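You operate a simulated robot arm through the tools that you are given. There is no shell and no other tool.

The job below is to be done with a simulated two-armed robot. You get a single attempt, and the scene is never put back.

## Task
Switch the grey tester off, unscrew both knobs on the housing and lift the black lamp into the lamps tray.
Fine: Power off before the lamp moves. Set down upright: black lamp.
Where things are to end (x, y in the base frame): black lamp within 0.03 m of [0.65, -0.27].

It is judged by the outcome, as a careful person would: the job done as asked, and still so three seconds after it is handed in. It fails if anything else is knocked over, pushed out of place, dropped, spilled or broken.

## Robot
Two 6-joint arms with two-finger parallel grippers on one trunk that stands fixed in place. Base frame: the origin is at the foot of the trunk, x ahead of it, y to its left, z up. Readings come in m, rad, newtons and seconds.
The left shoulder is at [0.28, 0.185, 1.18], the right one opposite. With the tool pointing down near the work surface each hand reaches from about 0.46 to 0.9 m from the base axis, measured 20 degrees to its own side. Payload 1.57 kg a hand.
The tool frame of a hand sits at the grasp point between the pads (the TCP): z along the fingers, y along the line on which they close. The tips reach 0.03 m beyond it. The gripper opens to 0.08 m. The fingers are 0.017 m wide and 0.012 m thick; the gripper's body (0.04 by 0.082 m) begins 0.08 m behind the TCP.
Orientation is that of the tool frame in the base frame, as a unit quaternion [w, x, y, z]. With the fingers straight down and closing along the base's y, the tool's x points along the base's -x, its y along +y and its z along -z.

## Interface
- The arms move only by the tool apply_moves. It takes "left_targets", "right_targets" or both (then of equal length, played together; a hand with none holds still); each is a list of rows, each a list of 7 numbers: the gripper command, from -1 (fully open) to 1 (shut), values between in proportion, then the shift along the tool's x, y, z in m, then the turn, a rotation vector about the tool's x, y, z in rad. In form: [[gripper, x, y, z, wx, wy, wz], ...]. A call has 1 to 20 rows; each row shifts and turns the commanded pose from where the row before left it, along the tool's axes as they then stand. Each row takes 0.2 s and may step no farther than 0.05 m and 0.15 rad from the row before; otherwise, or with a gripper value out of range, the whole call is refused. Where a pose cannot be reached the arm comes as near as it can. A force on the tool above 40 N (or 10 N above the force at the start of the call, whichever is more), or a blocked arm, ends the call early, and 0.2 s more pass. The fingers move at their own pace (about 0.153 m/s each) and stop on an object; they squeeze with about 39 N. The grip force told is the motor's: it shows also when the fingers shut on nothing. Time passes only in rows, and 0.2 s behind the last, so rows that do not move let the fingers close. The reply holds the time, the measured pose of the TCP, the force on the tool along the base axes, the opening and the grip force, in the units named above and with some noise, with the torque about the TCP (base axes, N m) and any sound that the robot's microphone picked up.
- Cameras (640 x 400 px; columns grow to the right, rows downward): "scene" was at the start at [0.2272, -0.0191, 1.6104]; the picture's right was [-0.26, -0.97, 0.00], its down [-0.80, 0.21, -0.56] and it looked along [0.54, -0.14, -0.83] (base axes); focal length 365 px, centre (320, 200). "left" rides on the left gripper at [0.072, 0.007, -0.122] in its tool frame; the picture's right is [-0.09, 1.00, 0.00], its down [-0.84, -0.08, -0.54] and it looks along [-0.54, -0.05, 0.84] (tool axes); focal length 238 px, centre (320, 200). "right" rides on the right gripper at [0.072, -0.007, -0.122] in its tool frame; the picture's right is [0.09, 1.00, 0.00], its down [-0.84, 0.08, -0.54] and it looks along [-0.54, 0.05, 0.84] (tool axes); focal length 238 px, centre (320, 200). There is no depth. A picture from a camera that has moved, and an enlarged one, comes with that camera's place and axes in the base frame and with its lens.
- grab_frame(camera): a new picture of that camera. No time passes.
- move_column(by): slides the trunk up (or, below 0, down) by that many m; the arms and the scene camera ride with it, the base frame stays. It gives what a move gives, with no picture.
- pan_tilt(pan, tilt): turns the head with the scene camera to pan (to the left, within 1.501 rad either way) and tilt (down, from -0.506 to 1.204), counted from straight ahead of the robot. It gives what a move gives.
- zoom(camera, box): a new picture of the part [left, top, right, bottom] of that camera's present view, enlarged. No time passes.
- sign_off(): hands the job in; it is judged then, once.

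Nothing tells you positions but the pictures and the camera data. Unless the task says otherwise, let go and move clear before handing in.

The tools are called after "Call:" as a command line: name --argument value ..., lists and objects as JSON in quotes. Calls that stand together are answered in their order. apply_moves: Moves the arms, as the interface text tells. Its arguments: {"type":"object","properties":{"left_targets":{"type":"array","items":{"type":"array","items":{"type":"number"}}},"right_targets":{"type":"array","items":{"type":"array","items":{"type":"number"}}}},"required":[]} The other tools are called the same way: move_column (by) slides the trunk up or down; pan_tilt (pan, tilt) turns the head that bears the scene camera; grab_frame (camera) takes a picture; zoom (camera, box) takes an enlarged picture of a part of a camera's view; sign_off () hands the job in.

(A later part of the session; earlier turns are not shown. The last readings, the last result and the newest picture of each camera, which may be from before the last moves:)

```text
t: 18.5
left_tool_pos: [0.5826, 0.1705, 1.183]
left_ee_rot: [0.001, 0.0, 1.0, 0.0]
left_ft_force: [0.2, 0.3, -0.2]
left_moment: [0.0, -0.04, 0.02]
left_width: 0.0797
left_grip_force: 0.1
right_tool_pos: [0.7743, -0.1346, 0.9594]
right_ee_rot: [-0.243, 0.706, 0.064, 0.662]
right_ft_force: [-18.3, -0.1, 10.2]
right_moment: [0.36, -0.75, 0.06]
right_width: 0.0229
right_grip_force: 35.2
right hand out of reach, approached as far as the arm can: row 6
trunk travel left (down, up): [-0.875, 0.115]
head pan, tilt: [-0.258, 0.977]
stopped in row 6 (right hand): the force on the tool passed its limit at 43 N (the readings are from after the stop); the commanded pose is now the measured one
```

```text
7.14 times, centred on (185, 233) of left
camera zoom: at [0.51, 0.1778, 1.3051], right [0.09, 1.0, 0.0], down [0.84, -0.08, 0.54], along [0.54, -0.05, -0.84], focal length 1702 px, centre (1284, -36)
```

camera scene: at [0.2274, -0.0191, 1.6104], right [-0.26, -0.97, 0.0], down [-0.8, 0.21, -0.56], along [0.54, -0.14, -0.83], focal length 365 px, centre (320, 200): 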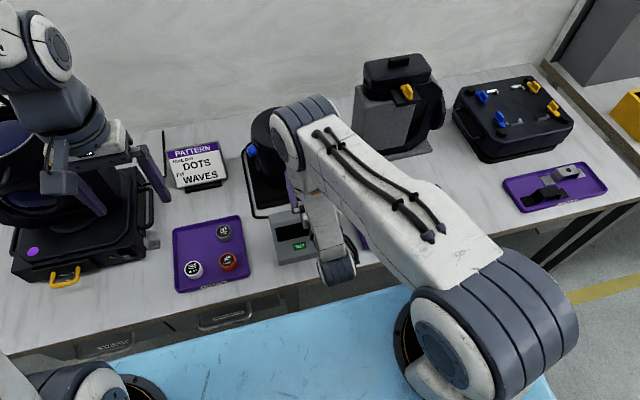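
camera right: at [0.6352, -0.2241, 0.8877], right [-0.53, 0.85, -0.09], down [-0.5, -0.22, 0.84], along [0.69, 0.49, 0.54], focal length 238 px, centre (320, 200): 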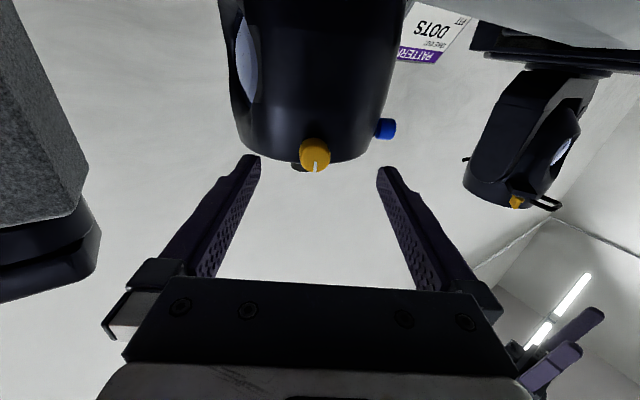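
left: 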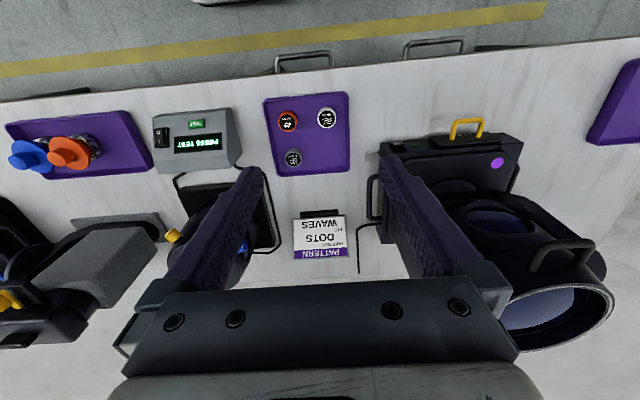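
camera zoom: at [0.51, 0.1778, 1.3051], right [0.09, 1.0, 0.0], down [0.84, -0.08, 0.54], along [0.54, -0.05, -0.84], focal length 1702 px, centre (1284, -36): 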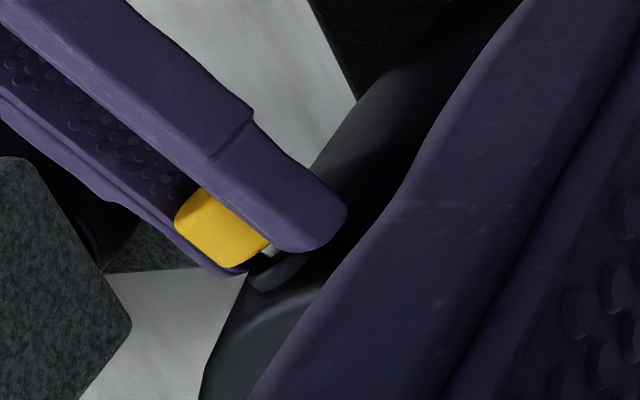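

The arm hit its reach limit on the last turn and the fingers slid forward along the knob. I'll release now, back off a little and check that nothing moved.

Call:
apply_moves --right_targets '[[0.0, 0, 0, 0, 0, 0, 0], [-0.2, 0, 0, 0, 0, 0, 0], [-0.2, 0, 0, -0.01, 0, 0, 0], [-0.2, 0, 0, -0.015, 0, 0, 0], [-0.2, 0, 0, -0.015, 0, 0, 0]]'

Call:
grab_frame --camera "right"

Call:
grab_frame --camera "scene"

Call:
zoom --camera "left" --box '[110, 180, 250, 280]'

```text
t: 19.7
left_tool_pos: [0.5846, 0.1713, 1.1822]
left_ee_rot: [0.0, 0.0, 1.0, 0.0]
left_ft_force: [0.3, -0.4, 0.8]
left_moment: [0.04, 0.03, 0.03]
left_width: 0.0799
left_grip_force: 0.1
right_tool_pos: [0.7763, -0.1334, 0.9574]
right_ee_rot: [-0.241, 0.708, 0.062, 0.661]
right_ft_force: [0.7, 0.1, 0.5]
right_moment: [0.02, 0.04, -0.02]
right_width: 0.0479
right_grip_force: 0.0
right hand out of reach, approached as far as the arm can: row 3, 4, 5
trunk travel left (down, up): [-0.875, 0.115]
head pan, tilt: [-0.258, 0.977]
```

```text
taken
camera right: at [0.6709, -0.1952, 1.0292], right [0.42, -0.89, -0.17], down [-0.56, -0.11, -0.82], along [0.72, 0.44, -0.54], focal length 238 px, centre (320, 200)
```

right: 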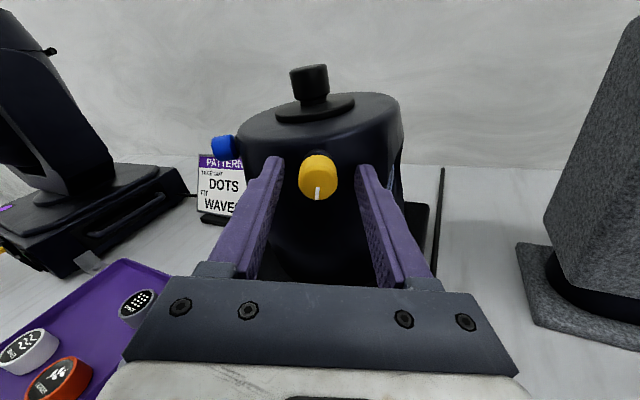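

```text
taken
camera scene: at [0.2272, -0.019, 1.6104], right [-0.26, -0.97, 0.0], down [-0.8, 0.21, -0.56], along [0.54, -0.14, -0.83], focal length 365 px, centre (320, 200)
```

scene: 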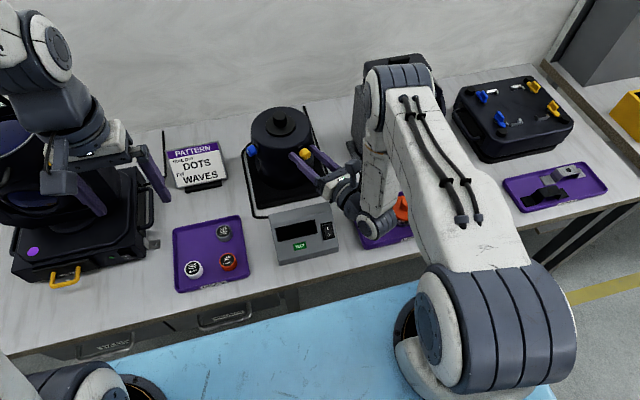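

```text
4.00 times, centred on (180, 230) of left
camera zoom: at [0.5117, 0.1785, 1.3043], right [0.09, 1.0, 0.0], down [0.84, -0.08, 0.54], along [0.54, -0.05, -0.84], focal length 953 px, centre (880, 80)
```

zoom: 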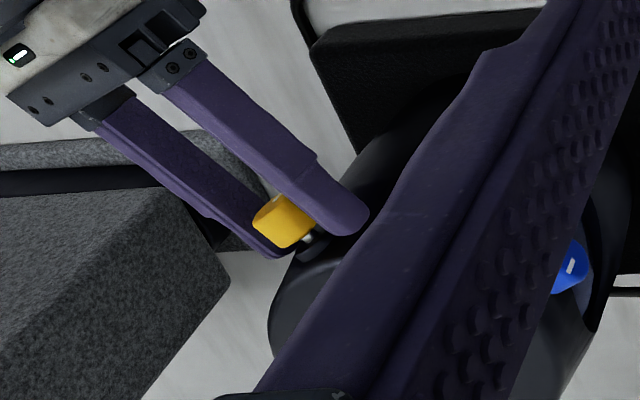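

Nothing has moved and the yellow knob has backed out. This wrist roll can't retract, so I'll open wider, roll back a bit while retreating, and return to the starting roll for another bite.

Call:
apply_moves --right_targets '[[-0.4, 0, 0, 0, 0, 0, 0.05], [-0.4, 0, 0, 0, 0, 0, 0.1], [-0.4, 0, 0, -0.004, 0, 0, 0.1], [-0.4, 0, 0, -0.004, 0, 0, 0.1], [-0.4, 0, 0, -0.004, 0, 0, 0.1], [-0.4, 0, 0, 0, 0, 0, 0]]'

Call:
grab_frame --camera "right"

```text
t: 21.1
left_tool_pos: [0.584, 0.171, 1.1843]
left_ee_rot: [0.001, 0.0, 1.0, 0.0]
left_ft_force: [0.4, -0.3, 1.0]
left_moment: [0.0, -0.04, -0.03]
left_width: 0.0799
left_grip_force: 0.0
right_tool_pos: [0.7652, -0.1387, 0.9572]
right_ee_rot: [-0.382, 0.704, -0.097, 0.59]
right_ft_force: [0.8, -0.4, -0.3]
right_moment: [0.01, -0.02, 0.0]
right_width: 0.0559
right_grip_force: 0.1
trunk travel left (down, up): [-0.875, 0.115]
head pan, tilt: [-0.258, 0.977]
```

```text
taken
camera right: at [0.6712, -0.2285, 1.0177], right [0.34, -0.74, -0.58], down [-0.7, 0.21, -0.68], along [0.62, 0.64, -0.45], focal length 238 px, centre (320, 200)
```

right: 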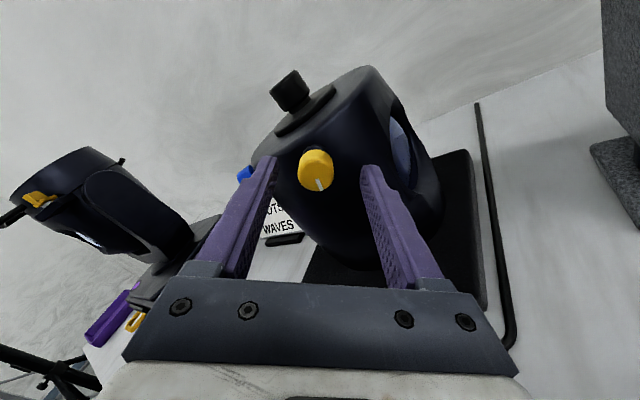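

Retreat works here. I'll lift to the knob axis (z≈0.963), ease back slightly and unwind the wrist with the fingers open around the knob.

Call:
apply_moves --right_targets '[[-0.5, 0.0045, -0.0039, -0.006, 0, 0, 0], [-0.5, 0, 0, -0.004, 0, 0, 0.15], [-0.5, 0, 0, 0, 0, 0, 0.15], [-0.5, 0, 0, 0, 0, 0, 0.15], [-0.5, 0, 0, 0, 0, 0, 0.15], [-0.5, 0, 0, 0, 0, 0, 0.15], [-0.5, 0, 0, 0, 0, 0, 0.15], [-0.5, 0, 0, 0, 0, 0, 0.15], [-0.5, 0, 0, 0, 0, 0, 0.15], [-0.5, 0, 0, 0, 0, 0, 0.15], [-0.5, 0, 0, 0, 0, 0, 0.15], [-0.5, 0, 0, 0, 0, 0, 0.15], [-0.5, 0, 0, 0, 0, 0, 0.15], [-0.5, 0, 0, 0, 0, 0, 0.15], [-0.5, 0, 0, 0, 0, 0, 0.15], [-0.5, 0, 0, 0, 0, 0, 0.15], [-0.5, 0, 0, 0, 0, 0, 0.15], [-0.5, 0, 0, 0, 0, 0, 0]]'

Call:
zoom --camera "right" --box '[220, 100, 420, 225]'

Call:
zoom --camera "left" --box '[150, 205, 220, 261]'

```text
t: 24.9
left_tool_pos: [0.5841, 0.1711, 1.1834]
left_ee_rot: [-0.001, 0.0, 1.0, 0.0]
left_ft_force: [-0.1, 0.2, 0.7]
left_moment: [0.01, 0.03, -0.01]
left_width: 0.0799
left_grip_force: 0.0
right_tool_pos: [0.7556, -0.1436, 0.964]
right_ee_rot: [0.689, -0.164, 0.692, 0.142]
right_ft_force: [-0.3, 0.2, 1.0]
right_moment: [-0.01, -0.03, 0.0]
right_width: 0.0602
right_grip_force: 0.0
trunk travel left (down, up): [-0.875, 0.115]
head pan, tilt: [-0.258, 0.977]
```

```text
3.20 times, centred on (320, 162) of right
camera zoom: at [0.6471, -0.203, 0.8938], right [-0.42, 0.9, -0.12], down [-0.53, -0.13, 0.84], along [0.74, 0.42, 0.53], focal length 763 px, centre (320, 320)
```

zoom: 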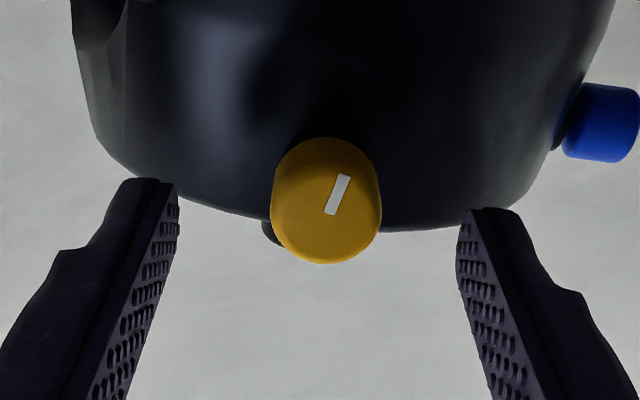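

```text
7.14 times, centred on (185, 233) of left
camera zoom: at [0.5118, 0.1785, 1.3043], right [0.09, 1.0, 0.0], down [0.84, -0.08, 0.54], along [0.54, -0.05, -0.84], focal length 1702 px, centre (1284, -36)
```

zoom: 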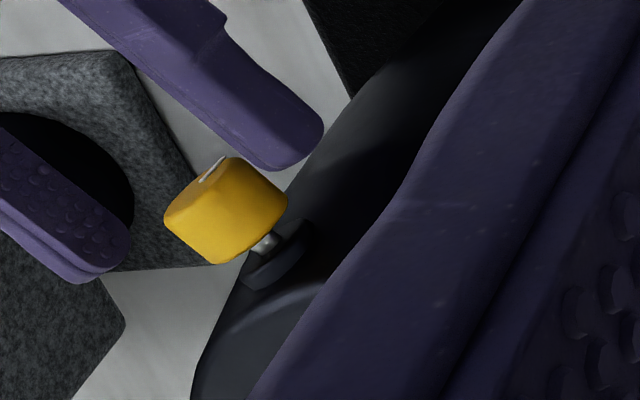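

The yellow knob has turned about 160° and backed out a couple of mm. I'll roll further back for more range, re-advance, grip and unscrew again.

Call:
apply_moves --right_targets '[[-0.5, 0.0015, 0.0005, 0, 0, 0, 0], [-0.5, 0, 0, 0, 0, 0, 0.15], [-0.5, 0, 0, 0, 0, 0, 0.15], [-0.5, 0, 0, 0, 0, 0, 0.15], [-0.5, 0, 0, 0, 0, 0, 0.15], [-0.5, 0, 0, 0, 0, 0, 0.15], [-0.5, 0, 0, 0, 0, 0, 0.15], [-0.5, 0, 0, 0, 0, 0, 0]]'

Call:
zoom --camera "right" --box '[220, 100, 420, 225]'

Call:
zoom --camera "left" --box '[150, 205, 220, 261]'

```text
t: 26.7
left_tool_pos: [0.5844, 0.1717, 1.1841]
left_ee_rot: [-0.001, -0.001, 1.0, -0.001]
left_ft_force: [-0.1, 0.6, -0.1]
left_moment: [-0.06, -0.01, -0.01]
left_width: 0.08
left_grip_force: 0.0
right_tool_pos: [0.7557, -0.145, 0.963]
right_ee_rot: [0.559, 0.153, 0.695, 0.427]
right_ft_force: [-0.8, 0.1, -0.5]
right_moment: [0.01, 0.02, 0.0]
right_width: 0.06
right_grip_force: 0.1
trunk travel left (down, up): [-0.875, 0.115]
head pan, tilt: [-0.258, 0.977]
```

```text
3.20 times, centred on (320, 162) of right
camera zoom: at [0.6218, -0.1483, 0.9127], right [-0.3, 0.65, 0.7], down [-0.24, -0.76, 0.6], along [0.93, 0.01, 0.38], focal length 763 px, centre (320, 320)
```

zoom: 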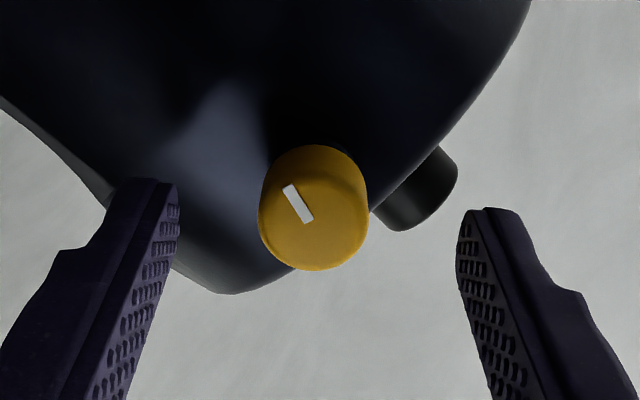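

```text
7.14 times, centred on (185, 233) of left
camera zoom: at [0.5118, 0.1785, 1.3043], right [0.09, 1.0, 0.0], down [0.84, -0.08, 0.54], along [0.54, -0.05, -0.84], focal length 1702 px, centre (1284, -36)
```

zoom: 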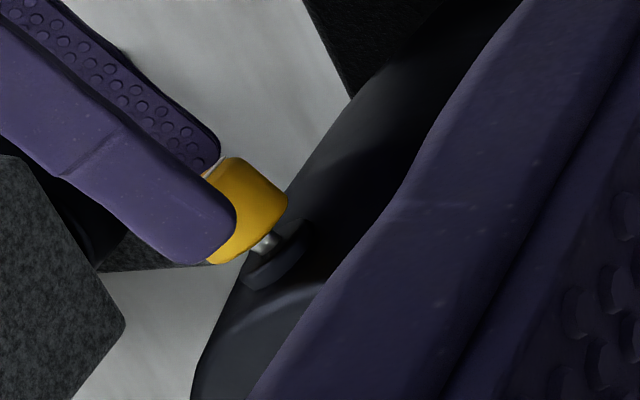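

The knob is centred within about 2 mm. I'll advance, close and turn counter-clockwise again.

Call:
apply_moves --right_targets '[[-0.2, 0.0015, -0.0008, 0.005, 0, 0, 0], [0.2, 0, 0, 0.004, 0, 0, 0], [1, 0, 0, 0, 0, 0, 0], [1, 0, 0, 0, 0, 0, 0], [1, 0, 0, -0.0002, 0, 0, -0.15], [1, 0, 0, -0.0002, 0, 0, -0.15], [1, 0, 0, -0.0002, 0, 0, -0.15]]'

Call:
zoom --camera "right" --box '[270, 120, 370, 200]'

Call:
zoom --camera "left" --box '[150, 205, 220, 261]'

```text
t: 28.3
left_tool_pos: [0.5864, 0.171, 1.1833]
left_ee_rot: [0.0, 0.0, 1.0, 0.0]
left_ft_force: [0.5, 0.3, 0.0]
left_moment: [0.0, -0.02, 0.02]
left_width: 0.0798
left_grip_force: 0.1
right_tool_pos: [0.763, -0.1387, 0.9616]
right_ee_rot: [0.64, -0.007, 0.711, 0.29]
right_ft_force: [1.9, -2.8, -8.7]
right_moment: [0.14, -0.16, 0.09]
right_width: 0.0223
right_grip_force: 35.2
trunk travel left (down, up): [-0.875, 0.115]
head pan, tilt: [-0.258, 0.977]
```

```text
5.00 times, centred on (320, 160) of right
camera zoom: at [0.641, -0.1695, 0.8932], right [-0.4, 0.86, 0.32], down [-0.37, -0.47, 0.8], along [0.84, 0.2, 0.5], focal length 1192 px, centre (320, 400)
```

zoom: 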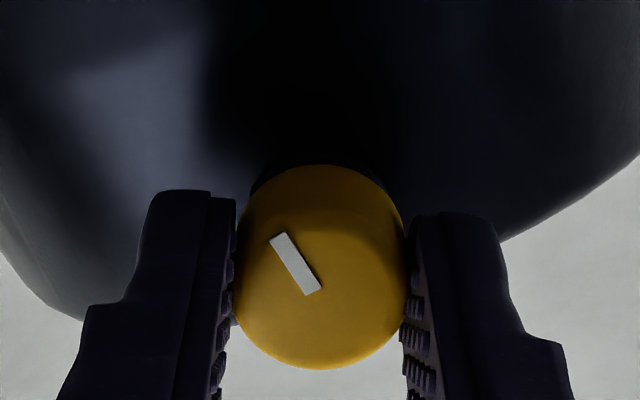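

```text
7.14 times, centred on (185, 233) of left
camera zoom: at [0.5121, 0.1783, 1.3042], right [0.09, 1.0, 0.0], down [0.84, -0.08, 0.54], along [0.54, -0.05, -0.84], focal length 1702 px, centre (1284, -36)
```

zoom: 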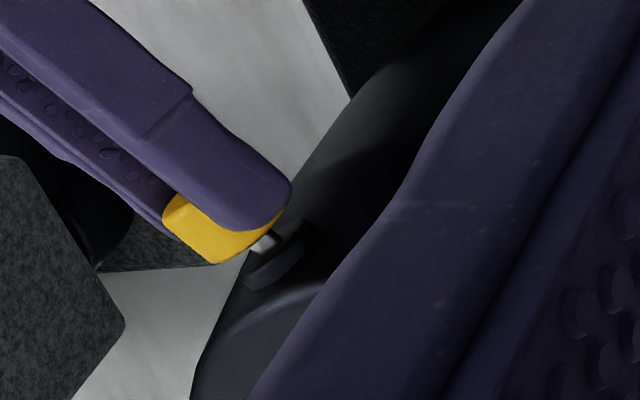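

It turns smoothly with low forces, so I'll continue.

Call:
apply_moves --right_targets '[[1, 0, 0, -0.00015, 0, 0, -0.15], [1, 0, 0, -0.00015, 0, 0, -0.15], [1, 0, 0, -0.00015, 0, 0, -0.15], [1, 0, 0, -0.00015, 0, 0, -0.15], [1, 0, 0, -0.00015, 0, 0, -0.15], [1, 0, 0, -0.00015, 0, 0, -0.15], [1, 0, 0, -0.00015, 0, 0, -0.15]]'

Call:
zoom --camera "right" --box '[270, 120, 370, 200]'

Call:
zoom --camera "left" --box '[150, 205, 220, 261]'

```text
t: 29.9
left_tool_pos: [0.5837, 0.1703, 1.183]
left_ee_rot: [-0.001, 0.0, 1.0, 0.0]
left_ft_force: [0.9, -0.7, -0.3]
left_moment: [-0.01, 0.02, -0.01]
left_width: 0.08
left_grip_force: 0.1
right_tool_pos: [0.7628, -0.1392, 0.9614]
right_ee_rot: [0.699, -0.362, 0.612, -0.069]
right_ft_force: [-1.1, -5.8, -9.7]
right_moment: [-0.13, 0.27, -0.57]
right_width: 0.0226
right_grip_force: 35.3
trunk travel left (down, up): [-0.875, 0.115]
head pan, tilt: [-0.258, 0.977]
```

```text
5.00 times, centred on (320, 160) of right
camera zoom: at [0.6708, -0.2344, 0.9078], right [-0.32, 0.67, -0.66], down [-0.72, 0.28, 0.63], along [0.61, 0.68, 0.39], focal length 1192 px, centre (320, 400)
```

zoom: 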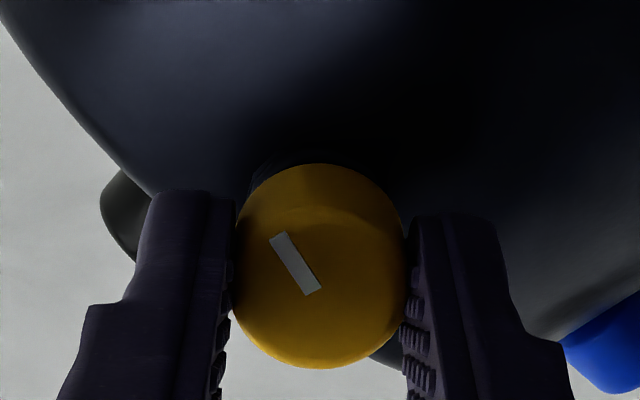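

```text
7.14 times, centred on (185, 233) of left
camera zoom: at [0.5122, 0.178, 1.3042], right [0.09, 1.0, 0.0], down [0.84, -0.08, 0.54], along [0.54, -0.05, -0.84], focal length 1702 px, centre (1284, -36)
```

zoom: 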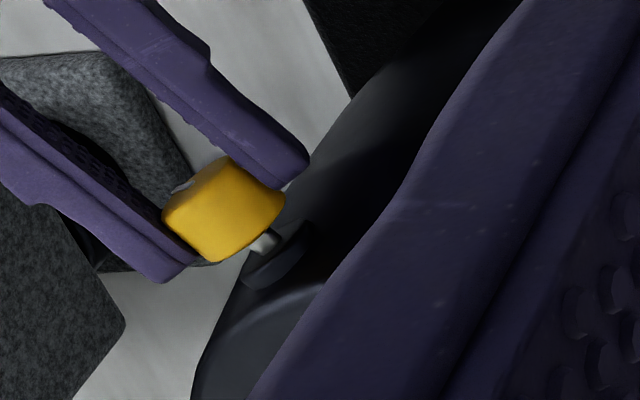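

It's turning fine. I'll relieve a slight downward load and turn further.

Call:
apply_moves --right_targets '[[1, 0.0006, 0.0004, -0.0002, 0, 0, -0.15], [1, 0, 0, -0.0002, 0, 0, -0.15], [1, 0, 0, -0.0002, 0, 0, -0.15], [1, 0, 0, -0.0002, 0, 0, -0.15], [1, 0, 0, -0.0002, 0, 0, -0.15], [1, 0, 0, -0.0002, 0, 0, -0.15], [1, 0, 0, -0.0002, 0, 0, -0.15]]'

Call:
zoom --camera "right" --box '[270, 120, 370, 200]'

Call:
zoom --camera "left" --box '[150, 205, 220, 261]'

```text
t: 31.5
left_tool_pos: [0.5842, 0.1695, 1.183]
left_ee_rot: [0.0, -0.001, 1.0, -0.001]
left_ft_force: [0.2, 0.0, -0.8]
left_moment: [-0.01, -0.02, 0.0]
left_width: 0.0799
left_grip_force: 0.1
right_tool_pos: [0.7616, -0.1405, 0.9607]
right_ee_rot: [-0.572, 0.619, -0.346, 0.412]
right_ft_force: [5.1, -4.8, 4.4]
right_moment: [0.17, -0.43, -0.44]
right_width: 0.0225
right_grip_force: 35.6
trunk travel left (down, up): [-0.875, 0.115]
head pan, tilt: [-0.258, 0.977]
```

```text
5.00 times, centred on (320, 160) of right
camera zoom: at [0.6801, -0.2554, 0.9763], right [0.08, -0.19, -0.98], down [-0.84, 0.52, -0.17], along [0.54, 0.84, -0.12], focal length 1192 px, centre (320, 400)
```

zoom: 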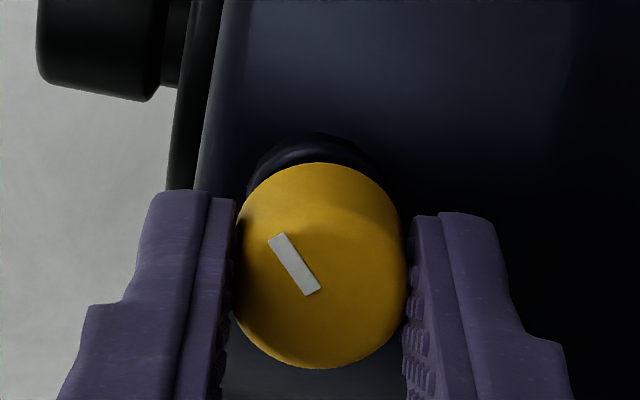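

```text
7.14 times, centred on (185, 233) of left
camera zoom: at [0.5118, 0.1782, 1.3044], right [0.09, 1.0, 0.0], down [0.84, -0.08, 0.54], along [0.54, -0.05, -0.84], focal length 1702 px, centre (1284, -36)
```

zoom: 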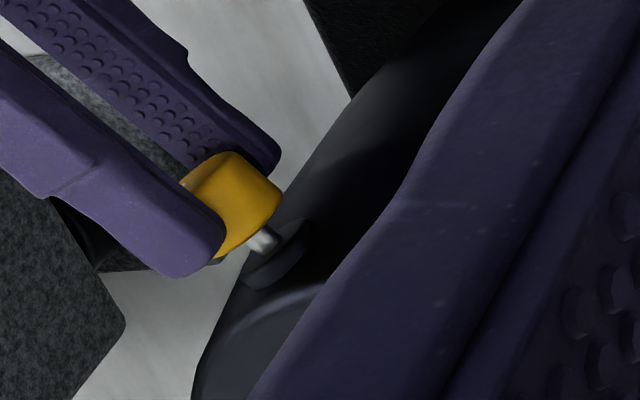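

The gap keeps growing and no limit has been felt. I'll do a few more steps before the wrist limit.

Call:
apply_moves --right_targets '[[1, 0, 0, -0.0001, 0, 0, -0.15], [1, 0, 0, -0.0001, 0, 0, -0.15], [1, 0, 0, -0.0001, 0, 0, -0.15], [1, 0, 0, -0.0001, 0, 0, -0.15], [1, 0, 0, -0.0001, 0, 0, -0.1]]'

Call:
zoom --camera "right" --box '[270, 120, 370, 200]'

Call:
zoom --camera "left" --box '[150, 205, 220, 261]'

```text
t: 32.7
left_tool_pos: [0.5847, 0.171, 1.1835]
left_ee_rot: [0.001, 0.0, 1.0, 0.001]
left_ft_force: [0.1, 0.6, 0.7]
left_moment: [0.04, 0.02, 0.0]
left_width: 0.0802
left_grip_force: 0.1
right_tool_pos: [0.761, -0.1424, 0.9619]
right_ee_rot: [-0.396, 0.7, -0.112, 0.583]
right_ft_force: [9.4, -3.1, 13.1]
right_moment: [0.31, -0.64, -0.09]
right_width: 0.0226
right_grip_force: 35.2
trunk travel left (down, up): [-0.875, 0.115]
head pan, tilt: [-0.258, 0.977]
```

```text
5.00 times, centred on (320, 160) of right
camera zoom: at [0.6685, -0.2319, 1.0185], right [0.33, -0.71, -0.62], down [-0.71, 0.24, -0.66], along [0.62, 0.66, -0.43], focal length 1192 px, centre (320, 400)
```

zoom: 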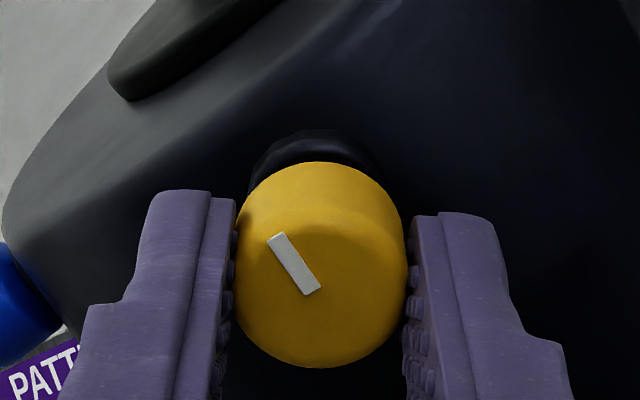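

```text
7.14 times, centred on (185, 233) of left
camera zoom: at [0.5116, 0.1783, 1.3044], right [0.09, 1.0, 0.0], down [0.84, -0.08, 0.54], along [0.54, -0.05, -0.84], focal length 1702 px, centre (1284, -36)
```

zoom: 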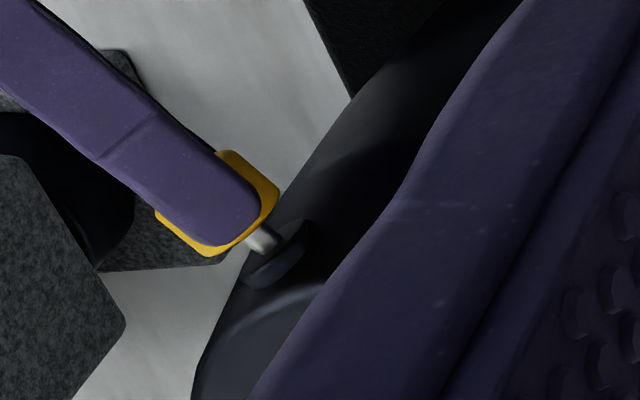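

About one full turn is done (~6 rad). I'll release, back off 1 cm and unwind the wrist for the next bite.

Call:
apply_moves --right_targets '[[-0.5, 0, 0, 0, 0, 0, 0], [-0.5, 0, 0, 0, 0, 0, 0], [-0.5, 0, 0, -0.006, 0, 0, 0.05], [-0.5, 0, 0, -0.006, 0, 0, 0.15], [-0.5, 0, 0, 0, 0, 0, 0.15], [-0.5, 0, 0, 0, 0, 0, 0.15], [-0.5, 0, 0, 0, 0, 0, 0.15], [-0.5, 0, 0, 0, 0, 0, 0.15], [-0.5, 0, 0, 0, 0, 0, 0.15], [-0.5, 0, 0, 0, 0, 0, 0.15], [-0.5, 0, 0, 0, 0, 0, 0.15], [-0.5, 0, 0, 0, 0, 0, 0.15], [-0.5, 0, 0, 0, 0, 0, 0.15], [-0.5, 0, 0, 0, 0, 0, 0.15], [-0.5, 0, 0, 0, 0, 0, 0.15], [-0.5, 0, 0, 0, 0, 0, 0.15], [-0.5, 0, 0, 0, 0, 0, 0.15], [-0.5, 0, 0, 0, 0, 0, 0.15], [-0.5, 0, 0, 0, 0, 0, 0.15], [-0.5, 0, 0, 0, 0, 0, 0.15]]'

Call:
zoom --camera "right" --box '[220, 100, 420, 225]'

Call:
zoom --camera "left" --box '[150, 205, 220, 261]'

```text
t: 36.9
left_tool_pos: [0.5847, 0.171, 1.1839]
left_ee_rot: [0.001, 0.0, 1.0, 0.0]
left_ft_force: [-0.2, 1.1, 0.2]
left_moment: [-0.02, 0.0, 0.0]
left_width: 0.0798
left_grip_force: 0.0
right_tool_pos: [0.7504, -0.1467, 0.9616]
right_ee_rot: [0.666, -0.077, 0.707, 0.226]
right_ft_force: [0.6, 0.1, -0.4]
right_moment: [0.01, 0.0, 0.0]
right_width: 0.0598
right_grip_force: 0.0
trunk travel left (down, up): [-0.875, 0.115]
head pan, tilt: [-0.258, 0.977]
```

```text
3.20 times, centred on (320, 162) of right
camera zoom: at [0.6337, -0.1888, 0.8899], right [-0.42, 0.9, 0.13], down [-0.44, -0.32, 0.84], along [0.8, 0.3, 0.53], focal length 763 px, centre (320, 320)
```

zoom: 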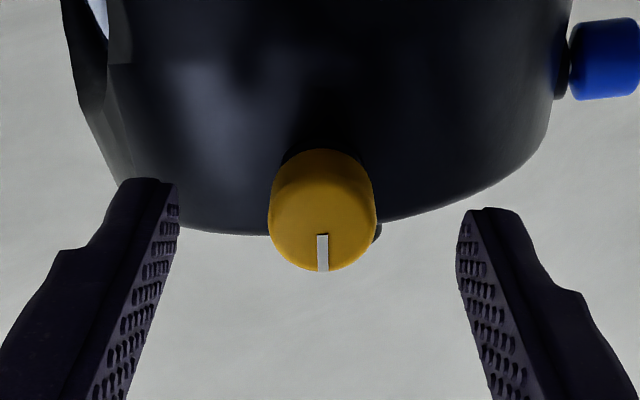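

```text
7.14 times, centred on (185, 233) of left
camera zoom: at [0.5118, 0.1784, 1.3043], right [0.09, 1.0, 0.0], down [0.84, -0.08, 0.54], along [0.54, -0.05, -0.84], focal length 1702 px, centre (1284, -36)
```

zoom: 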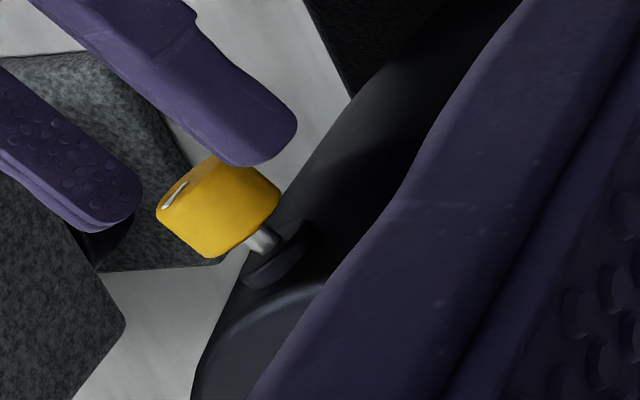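

One full turn has moved the knob out about 4 mm. I'll go back a bit more on roll, re-grip and do another bite.

Call:
apply_moves --right_targets '[[-0.5, 0, 0, 0, 0, 0, 0.15], [-0.5, 0, 0, 0, 0, 0, 0.15], [-0.5, 0, 0, 0, 0, 0, 0.15], [-0.5, 0, 0, 0, 0, 0, 0.15], [-0.3, 0.001, 0, 0.006, 0, 0, 0], [0, 0, 0, 0.005, 0, 0, 0], [1, 0, 0, 0, 0, 0, 0], [1, 0, 0, 0, 0, 0, 0], [1, 0, 0, -0.0001, 0, 0, -0.15], [1, 0, 0, -0.0001, 0, 0, -0.15], [1, 0, 0, -0.0001, 0, 0, -0.15], [1, 0, 0, -0.0001, 0, 0, -0.15], [1, 0, 0, -0.0001, 0, 0, -0.15]]'

Call:
zoom --camera "right" --box '[270, 120, 370, 200]'

Call:
zoom --camera "left" --box '[150, 205, 220, 261]'

```text
t: 39.7
left_tool_pos: [0.585, 0.1716, 1.1836]
left_ee_rot: [0.0, 0.0, 1.0, 0.0]
left_ft_force: [0.0, -0.3, -0.1]
left_moment: [-0.03, 0.01, -0.02]
left_width: 0.08
left_grip_force: 0.1
right_tool_pos: [0.7595, -0.1408, 0.9606]
right_ee_rot: [0.682, -0.131, 0.699, 0.174]
right_ft_force: [4.5, -3.0, -1.8]
right_moment: [0.34, 0.17, 0.15]
right_width: 0.0226
right_grip_force: 35.0
trunk travel left (down, up): [-0.875, 0.115]
head pan, tilt: [-0.258, 0.977]
```

```text
5.00 times, centred on (320, 160) of right
camera zoom: at [0.6477, -0.194, 0.8883], right [-0.42, 0.91, -0.03], down [-0.49, -0.21, 0.85], along [0.76, 0.37, 0.53], focal length 1192 px, centre (320, 400)
```

zoom: 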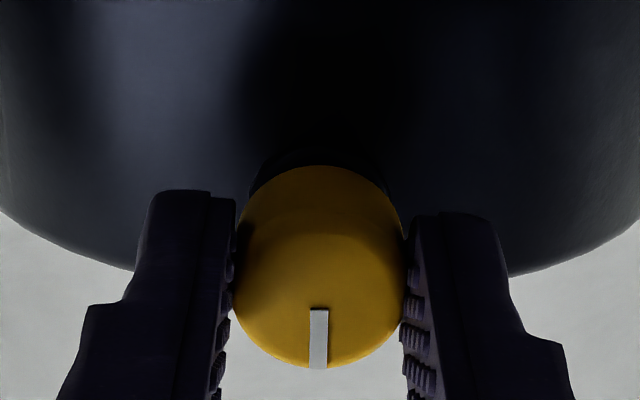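

```text
7.14 times, centred on (185, 233) of left
camera zoom: at [0.5121, 0.1782, 1.3042], right [0.09, 1.0, 0.0], down [0.84, -0.08, 0.54], along [0.54, -0.05, -0.84], focal length 1702 px, centre (1284, -36)
```

zoom: 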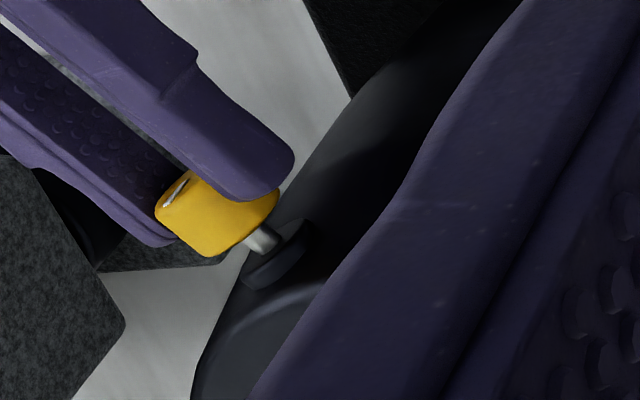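

The mark stops at one full turn and axial torque has risen to about 0.4 N·m. The yellow knob is against its out-stop, so it is fully unscrewed but captive. I'll release, retreat and swing the right hand up out of the way.

Call:
apply_moves --right_targets '[[1, 0, 0, 0, 0, 0, 0.15], [-1, 0, 0, 0, 0, 0, 0], [-1, 0, 0, 0, 0, 0, 0], [-1, 0, 0, -0.01, 0, 0, 0], [-1, 0, 0, -0.01, 0, 0, 0], [-1, 0, 0, -0.005, 0, 0, 0]]'

Call:
grab_frame --camera "right"

Call:
zoom --camera "left" --box '[110, 180, 250, 280]'

```text
t: 41.1
left_tool_pos: [0.5855, 0.1716, 1.1833]
left_ee_rot: [0.0, 0.001, 1.0, 0.0]
left_ft_force: [-0.8, 0.5, -0.6]
left_moment: [0.01, 0.01, 0.02]
left_width: 0.0799
left_grip_force: 0.1
right_tool_pos: [0.7361, -0.1513, 0.959]
right_ee_rot: [0.666, -0.078, 0.707, 0.227]
right_ft_force: [1.0, 1.1, 0.5]
right_moment: [0.01, 0.03, -0.01]
right_width: 0.0801
right_grip_force: 0.0
trunk travel left (down, up): [-0.875, 0.115]
head pan, tilt: [-0.258, 0.977]
```

```text
taken
camera right: at [0.6195, -0.1937, 0.8892], right [-0.42, 0.9, 0.12], down [-0.44, -0.32, 0.84], along [0.8, 0.3, 0.53], focal length 238 px, centre (320, 200)
```

right: 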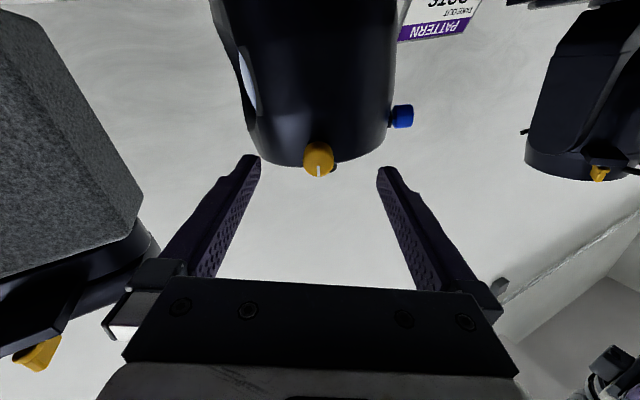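

```text
4.00 times, centred on (180, 230) of left
camera zoom: at [0.5117, 0.1783, 1.3043], right [0.09, 1.0, 0.0], down [0.84, -0.08, 0.54], along [0.54, -0.05, -0.84], focal length 953 px, centre (880, 80)
```

zoom: 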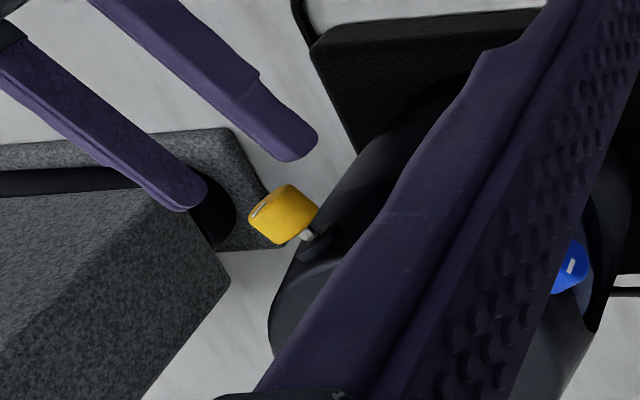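

The mark is at about 6 rad of turn, but my back-rotation before releasing may have turned the knob slightly back in. To be sure it sits at its end stop, I'll re-grip, turn it out to the stop and release without rotating back.

Call:
apply_moves --right_targets '[[-0.5, 0, 0, 0.01, 0, 0, 0], [-0.2, 0, 0.001, 0.009, 0, 0, 0], [0.1, 0, 0.001, 0.005, 0, 0, 0], [1, 0, 0, 0, 0, 0, 0], [1, 0, 0, 0, 0, 0, 0], [1, 0, 0, 0, 0, 0, -0.1], [1, 0, 0, 0, 0, 0, -0.1]]'

Call:
zoom --camera "right" --box '[270, 120, 370, 200]'

```text
t: 42.7
left_tool_pos: [0.5852, 0.169, 1.1823]
left_ee_rot: [0.0, 0.0, 1.0, 0.0]
left_ft_force: [0.9, 0.5, 0.2]
left_moment: [0.01, 0.04, 0.01]
left_width: 0.0794
left_grip_force: 0.0
right_tool_pos: [0.7584, -0.1425, 0.9604]
right_ee_rot: [0.685, -0.147, 0.696, 0.156]
right_ft_force: [9.2, -19.4, -9.4]
right_moment: [0.28, 0.34, -0.32]
right_width: 0.0223
right_grip_force: 35.3
trunk travel left (down, up): [-0.875, 0.115]
head pan, tilt: [-0.258, 0.977]
```

```text
5.00 times, centred on (320, 160) of right
camera zoom: at [0.6476, -0.197, 0.8885], right [-0.42, 0.91, -0.08], down [-0.51, -0.16, 0.84], along [0.75, 0.39, 0.53], focal length 1192 px, centre (320, 400)
```

zoom: 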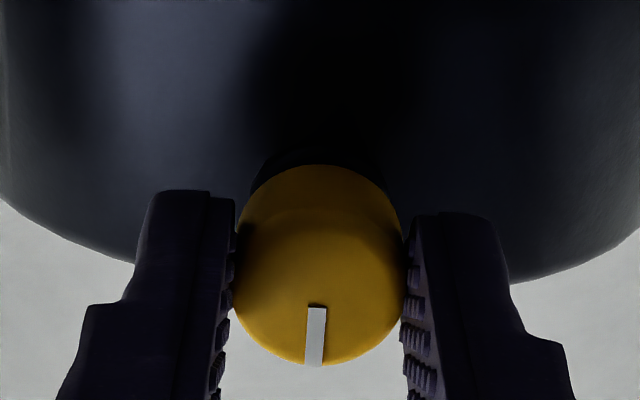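

Torque is again about 0.4 N·m. I'll try a little more to tell a hard stop from friction.

Call:
apply_moves --right_targets '[[1, 0, -0.001, 0, 0, 0, -0.1], [1, 0, 0, 0, 0, 0, -0.1], [1, 0, 0, 0, 0, 0, -0.1]]'

Call:
zoom --camera "right" --box '[270, 120, 370, 200]'

Call:
zoom --camera "left" --box '[150, 205, 220, 261]'

```text
t: 43.5
left_tool_pos: [0.5852, 0.1704, 1.1838]
left_ee_rot: [-0.001, 0.0, 1.0, 0.001]
left_ft_force: [-0.3, -0.4, 0.8]
left_moment: [0.0, 0.01, 0.01]
left_width: 0.0798
left_grip_force: 0.1
right_tool_pos: [0.7591, -0.1415, 0.9604]
right_ee_rot: [0.702, -0.249, 0.665, 0.052]
right_ft_force: [7.3, -16.6, -0.6]
right_moment: [0.29, 0.17, -0.47]
right_width: 0.0222
right_grip_force: 34.8
trunk travel left (down, up): [-0.875, 0.115]
head pan, tilt: [-0.258, 0.977]
```

```text
5.00 times, centred on (320, 160) of right
camera zoom: at [0.657, -0.2164, 0.8943], right [-0.39, 0.84, -0.37], down [-0.62, 0.06, 0.79], along [0.68, 0.54, 0.5], focal length 1192 px, centre (320, 400)
```

zoom: 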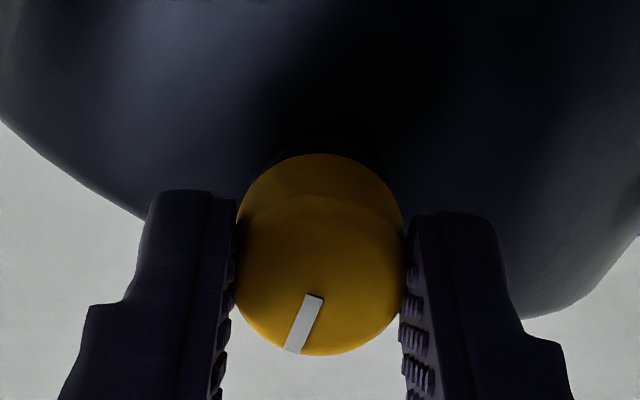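

```text
7.14 times, centred on (185, 233) of left
camera zoom: at [0.5121, 0.1773, 1.3044], right [0.09, 1.0, 0.0], down [0.84, -0.08, 0.54], along [0.54, -0.05, -0.84], focal length 1702 px, centre (1284, -36)
```

zoom: 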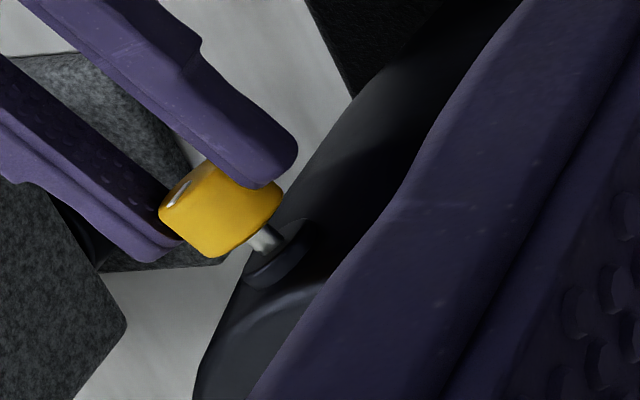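

The knob now slips in the pads while its angle stays put, so it is at its hard stop and fully unscrewed. I'll release straight and retreat.

Call:
apply_moves --right_targets '[[-1, 0, 0, 0, 0, 0, 0], [-1, 0, 0, 0, 0, 0, 0], [-1, 0, 0, -0.008, 0, 0, 0], [-1, 0, 0, -0.01, 0, 0, 0], [-1, 0, 0, -0.005, 0, 0, 0.15], [-1, 0, 0, 0, 0, 0, 0.15]]'

Call:
grab_frame --camera "scene"

Call:
grab_frame --camera "right"

```text
t: 44.9
left_tool_pos: [0.5843, 0.1718, 1.1831]
left_ee_rot: [0.0, 0.0, 1.0, 0.0]
left_ft_force: [0.0, 0.9, -0.1]
left_moment: [0.0, -0.02, -0.01]
left_width: 0.0801
left_grip_force: 0.1
right_tool_pos: [0.7365, -0.15, 0.9605]
right_ee_rot: [0.685, -0.147, 0.696, 0.16]
right_ft_force: [-0.2, 1.5, 0.6]
right_moment: [-0.04, 0.02, -0.04]
right_width: 0.0799
right_grip_force: 0.1
trunk travel left (down, up): [-0.875, 0.115]
head pan, tilt: [-0.258, 0.977]
```

```text
taken
camera scene: at [0.2272, -0.0193, 1.6104], right [-0.26, -0.97, 0.0], down [-0.8, 0.21, -0.56], along [0.54, -0.14, -0.83], focal length 365 px, centre (320, 200)
```

scene: 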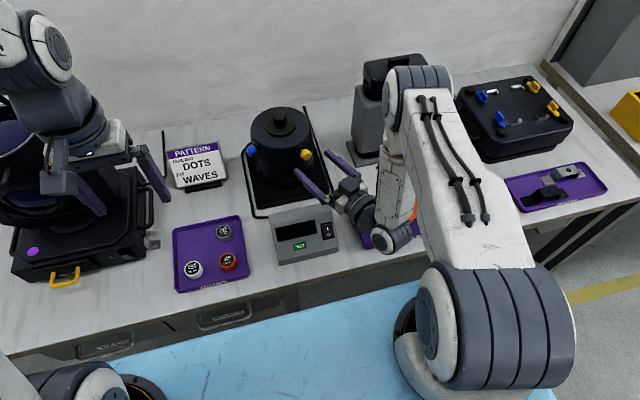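

```text
taken
camera right: at [0.6266, -0.2061, 0.8889], right [-0.42, 0.9, -0.07], down [-0.51, -0.17, 0.84], along [0.75, 0.39, 0.53], focal length 238 px, centre (320, 200)
```

right: 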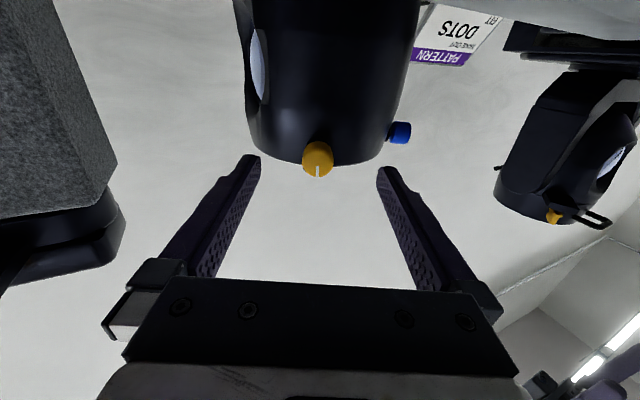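

The yellow knob is done and the hand is clear. The left hand must face the blue knob from +y, which puts its wrist near the projector-like device on the left, so I'll look at that device before moving.

Call:
pan_tilt --pan 0.35 --tilt 0.9

Call:
grab_frame --camera "scene"

Call:
grab_frame --camera "left"

```text
t: 46.0
left_tool_pos: [0.5845, 0.1698, 1.1833]
left_ee_rot: [0.001, 0.0, 1.0, 0.0]
left_ft_force: [0.2, -1.1, 0.1]
left_moment: [-0.05, 0.0, -0.03]
left_width: 0.0801
left_grip_force: 0.1
right_tool_pos: [0.7381, -0.1496, 0.9595]
right_ee_rot: [0.686, -0.148, 0.695, 0.158]
right_ft_force: [0.7, 0.3, 0.4]
right_moment: [-0.01, -0.02, 0.02]
right_width: 0.0799
right_grip_force: 0.1
trunk travel left (down, up): [-0.875, 0.115]
head pan, tilt: [0.351, 0.901]
```

```text
taken
camera scene: at [0.2294, 0.0247, 1.6161], right [0.34, -0.94, 0.0], down [-0.74, -0.27, -0.62], along [0.58, 0.21, -0.78], focal length 365 px, centre (320, 200)
```

scene: 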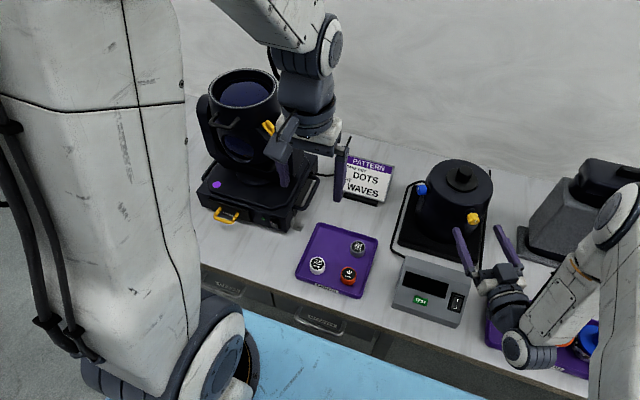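

```text
taken
camera left: at [0.5118, 0.1782, 1.3043], right [0.09, 1.0, 0.0], down [0.84, -0.08, 0.54], along [0.54, -0.05, -0.84], focal length 238 px, centre (320, 200)
```

left: 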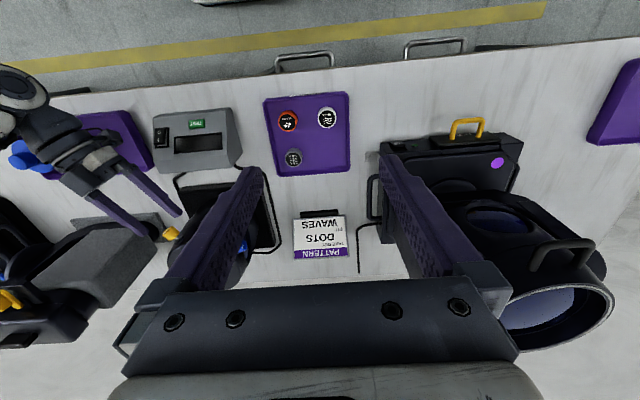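

The device's case top is at z≈0.875 and its upper yoke starts at y≈0.33. The left wrist should pass at about (0.71,0.24,0.96), which is clear. I'll bring the left hand over, still pointing down, and yaw it to line up with the blue knob.

Call:
apply_moves --left_targets '[[-1, -0.0325, -0.015, 0.0205, 0, 0, 0], [-1, -0.0325, -0.015, 0.0205, 0, 0, 0], [-1, -0.0325, -0.015, 0.0205, 0, 0, 0], [-1, -0.0325, -0.015, 0.0205, 0, 0, 0], [-1, -0.0325, -0.015, 0.0205, 0, 0, 0], [-1, -0.0325, -0.015, 0.0205, 0, 0, 0], [-1, 0, 0, 0, 0, 0, 0.1417], [-1, 0, 0, 0, 0, 0, 0.1417], [-1, 0, 0, 0, 0, 0, 0.1417], [-1, 0, 0, 0, 0, 0, 0.1417], [-1, 0, 0, 0, 0, 0, 0.1417], [-1, 0, 0, 0, 0, 0, 0.1417], [-1, 0, 0, 0, 0, 0, 0.1417], [-1, 0, 0, 0, 0, 0, 0.1417], [-1, 0, 0, 0, 0, 0, 0]]'

Call:
grab_frame --camera "scene"

Call:
grab_frame --camera "left"

```text
t: 49.1
left_tool_pos: [0.7797, 0.0804, 1.0591]
left_ee_rot: [-0.001, 0.538, 0.843, 0.001]
left_ft_force: [-0.2, -0.1, 0.2]
left_moment: [-0.03, -0.01, 0.04]
left_width: 0.0801
left_grip_force: 0.0
right_tool_pos: [0.7364, -0.1493, 0.9605]
right_ee_rot: [0.685, -0.147, 0.695, 0.157]
right_ft_force: [0.3, -0.2, 0.9]
right_moment: [0.03, 0.0, 0.03]
right_width: 0.08
right_grip_force: 0.1
trunk travel left (down, up): [-0.875, 0.115]
head pan, tilt: [0.351, 0.901]
```

```text
taken
camera scene: at [0.2294, 0.0248, 1.6161], right [0.34, -0.94, 0.0], down [-0.74, -0.27, -0.62], along [0.58, 0.21, -0.78], focal length 365 px, centre (320, 200)
```

scene: 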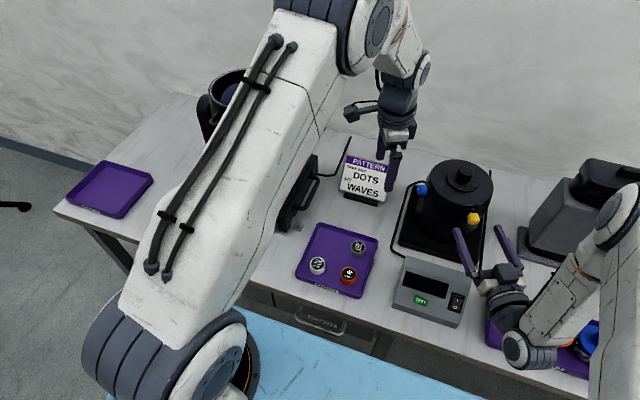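

```text
taken
camera left: at [0.7547, 0.1497, 1.1813], right [0.94, 0.34, 0.0], down [0.28, -0.79, 0.54], along [0.18, -0.51, -0.84], focal length 238 px, centre (320, 200)
```

left: 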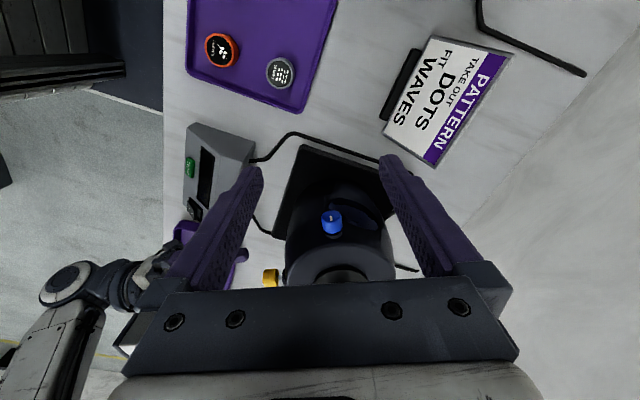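

The hand is over the area and the blue knob shows straight ahead. I'll zoom to measure its axis.

Call:
zoom --camera "left" --box '[280, 180, 400, 280]'

Call:
zoom --camera "scene" --box '[380, 140, 510, 240]'

Call:
zoom --camera "right" --box '[370, 100, 430, 150]'

```text
4.00 times, centred on (340, 230) of left
camera zoom: at [0.7547, 0.1497, 1.1813], right [0.94, 0.34, 0.0], down [0.28, -0.79, 0.54], along [0.18, -0.51, -0.84], focal length 953 px, centre (240, 80)
```

zoom: 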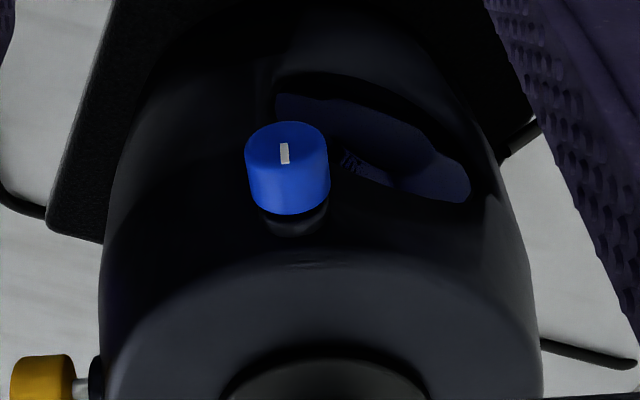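

```text
4.00 times, centred on (445, 190) of scene
camera zoom: at [0.2294, 0.0248, 1.6161], right [0.34, -0.94, 0.0], down [-0.74, -0.27, -0.62], along [0.58, 0.21, -0.78], focal length 1461 px, centre (-180, 240)
```

zoom: 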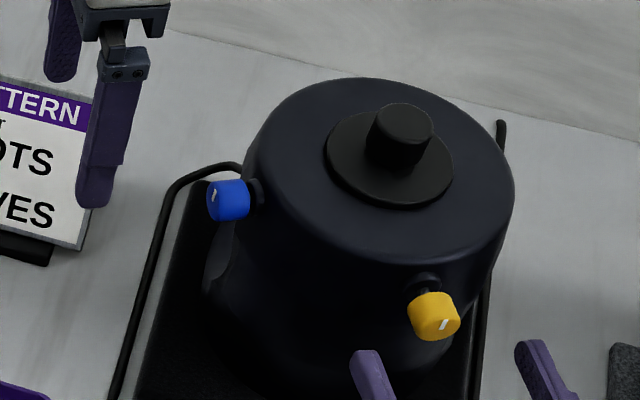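

```text
8.00 times, centred on (400, 125) of right
camera zoom: at [0.6269, -0.2063, 0.889], right [-0.42, 0.9, -0.07], down [-0.51, -0.17, 0.84], along [0.75, 0.4, 0.53], focal length 1907 px, centre (-320, 800)
```

zoom: 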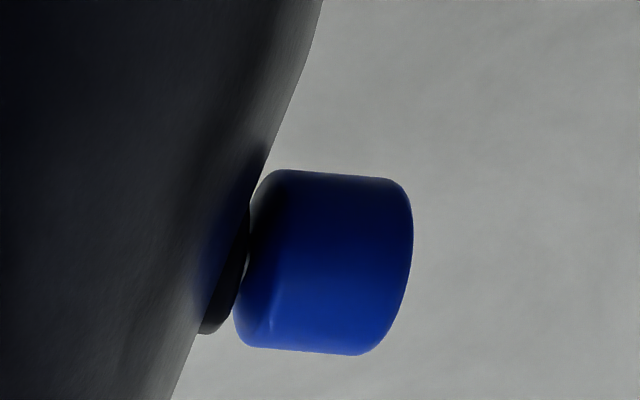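

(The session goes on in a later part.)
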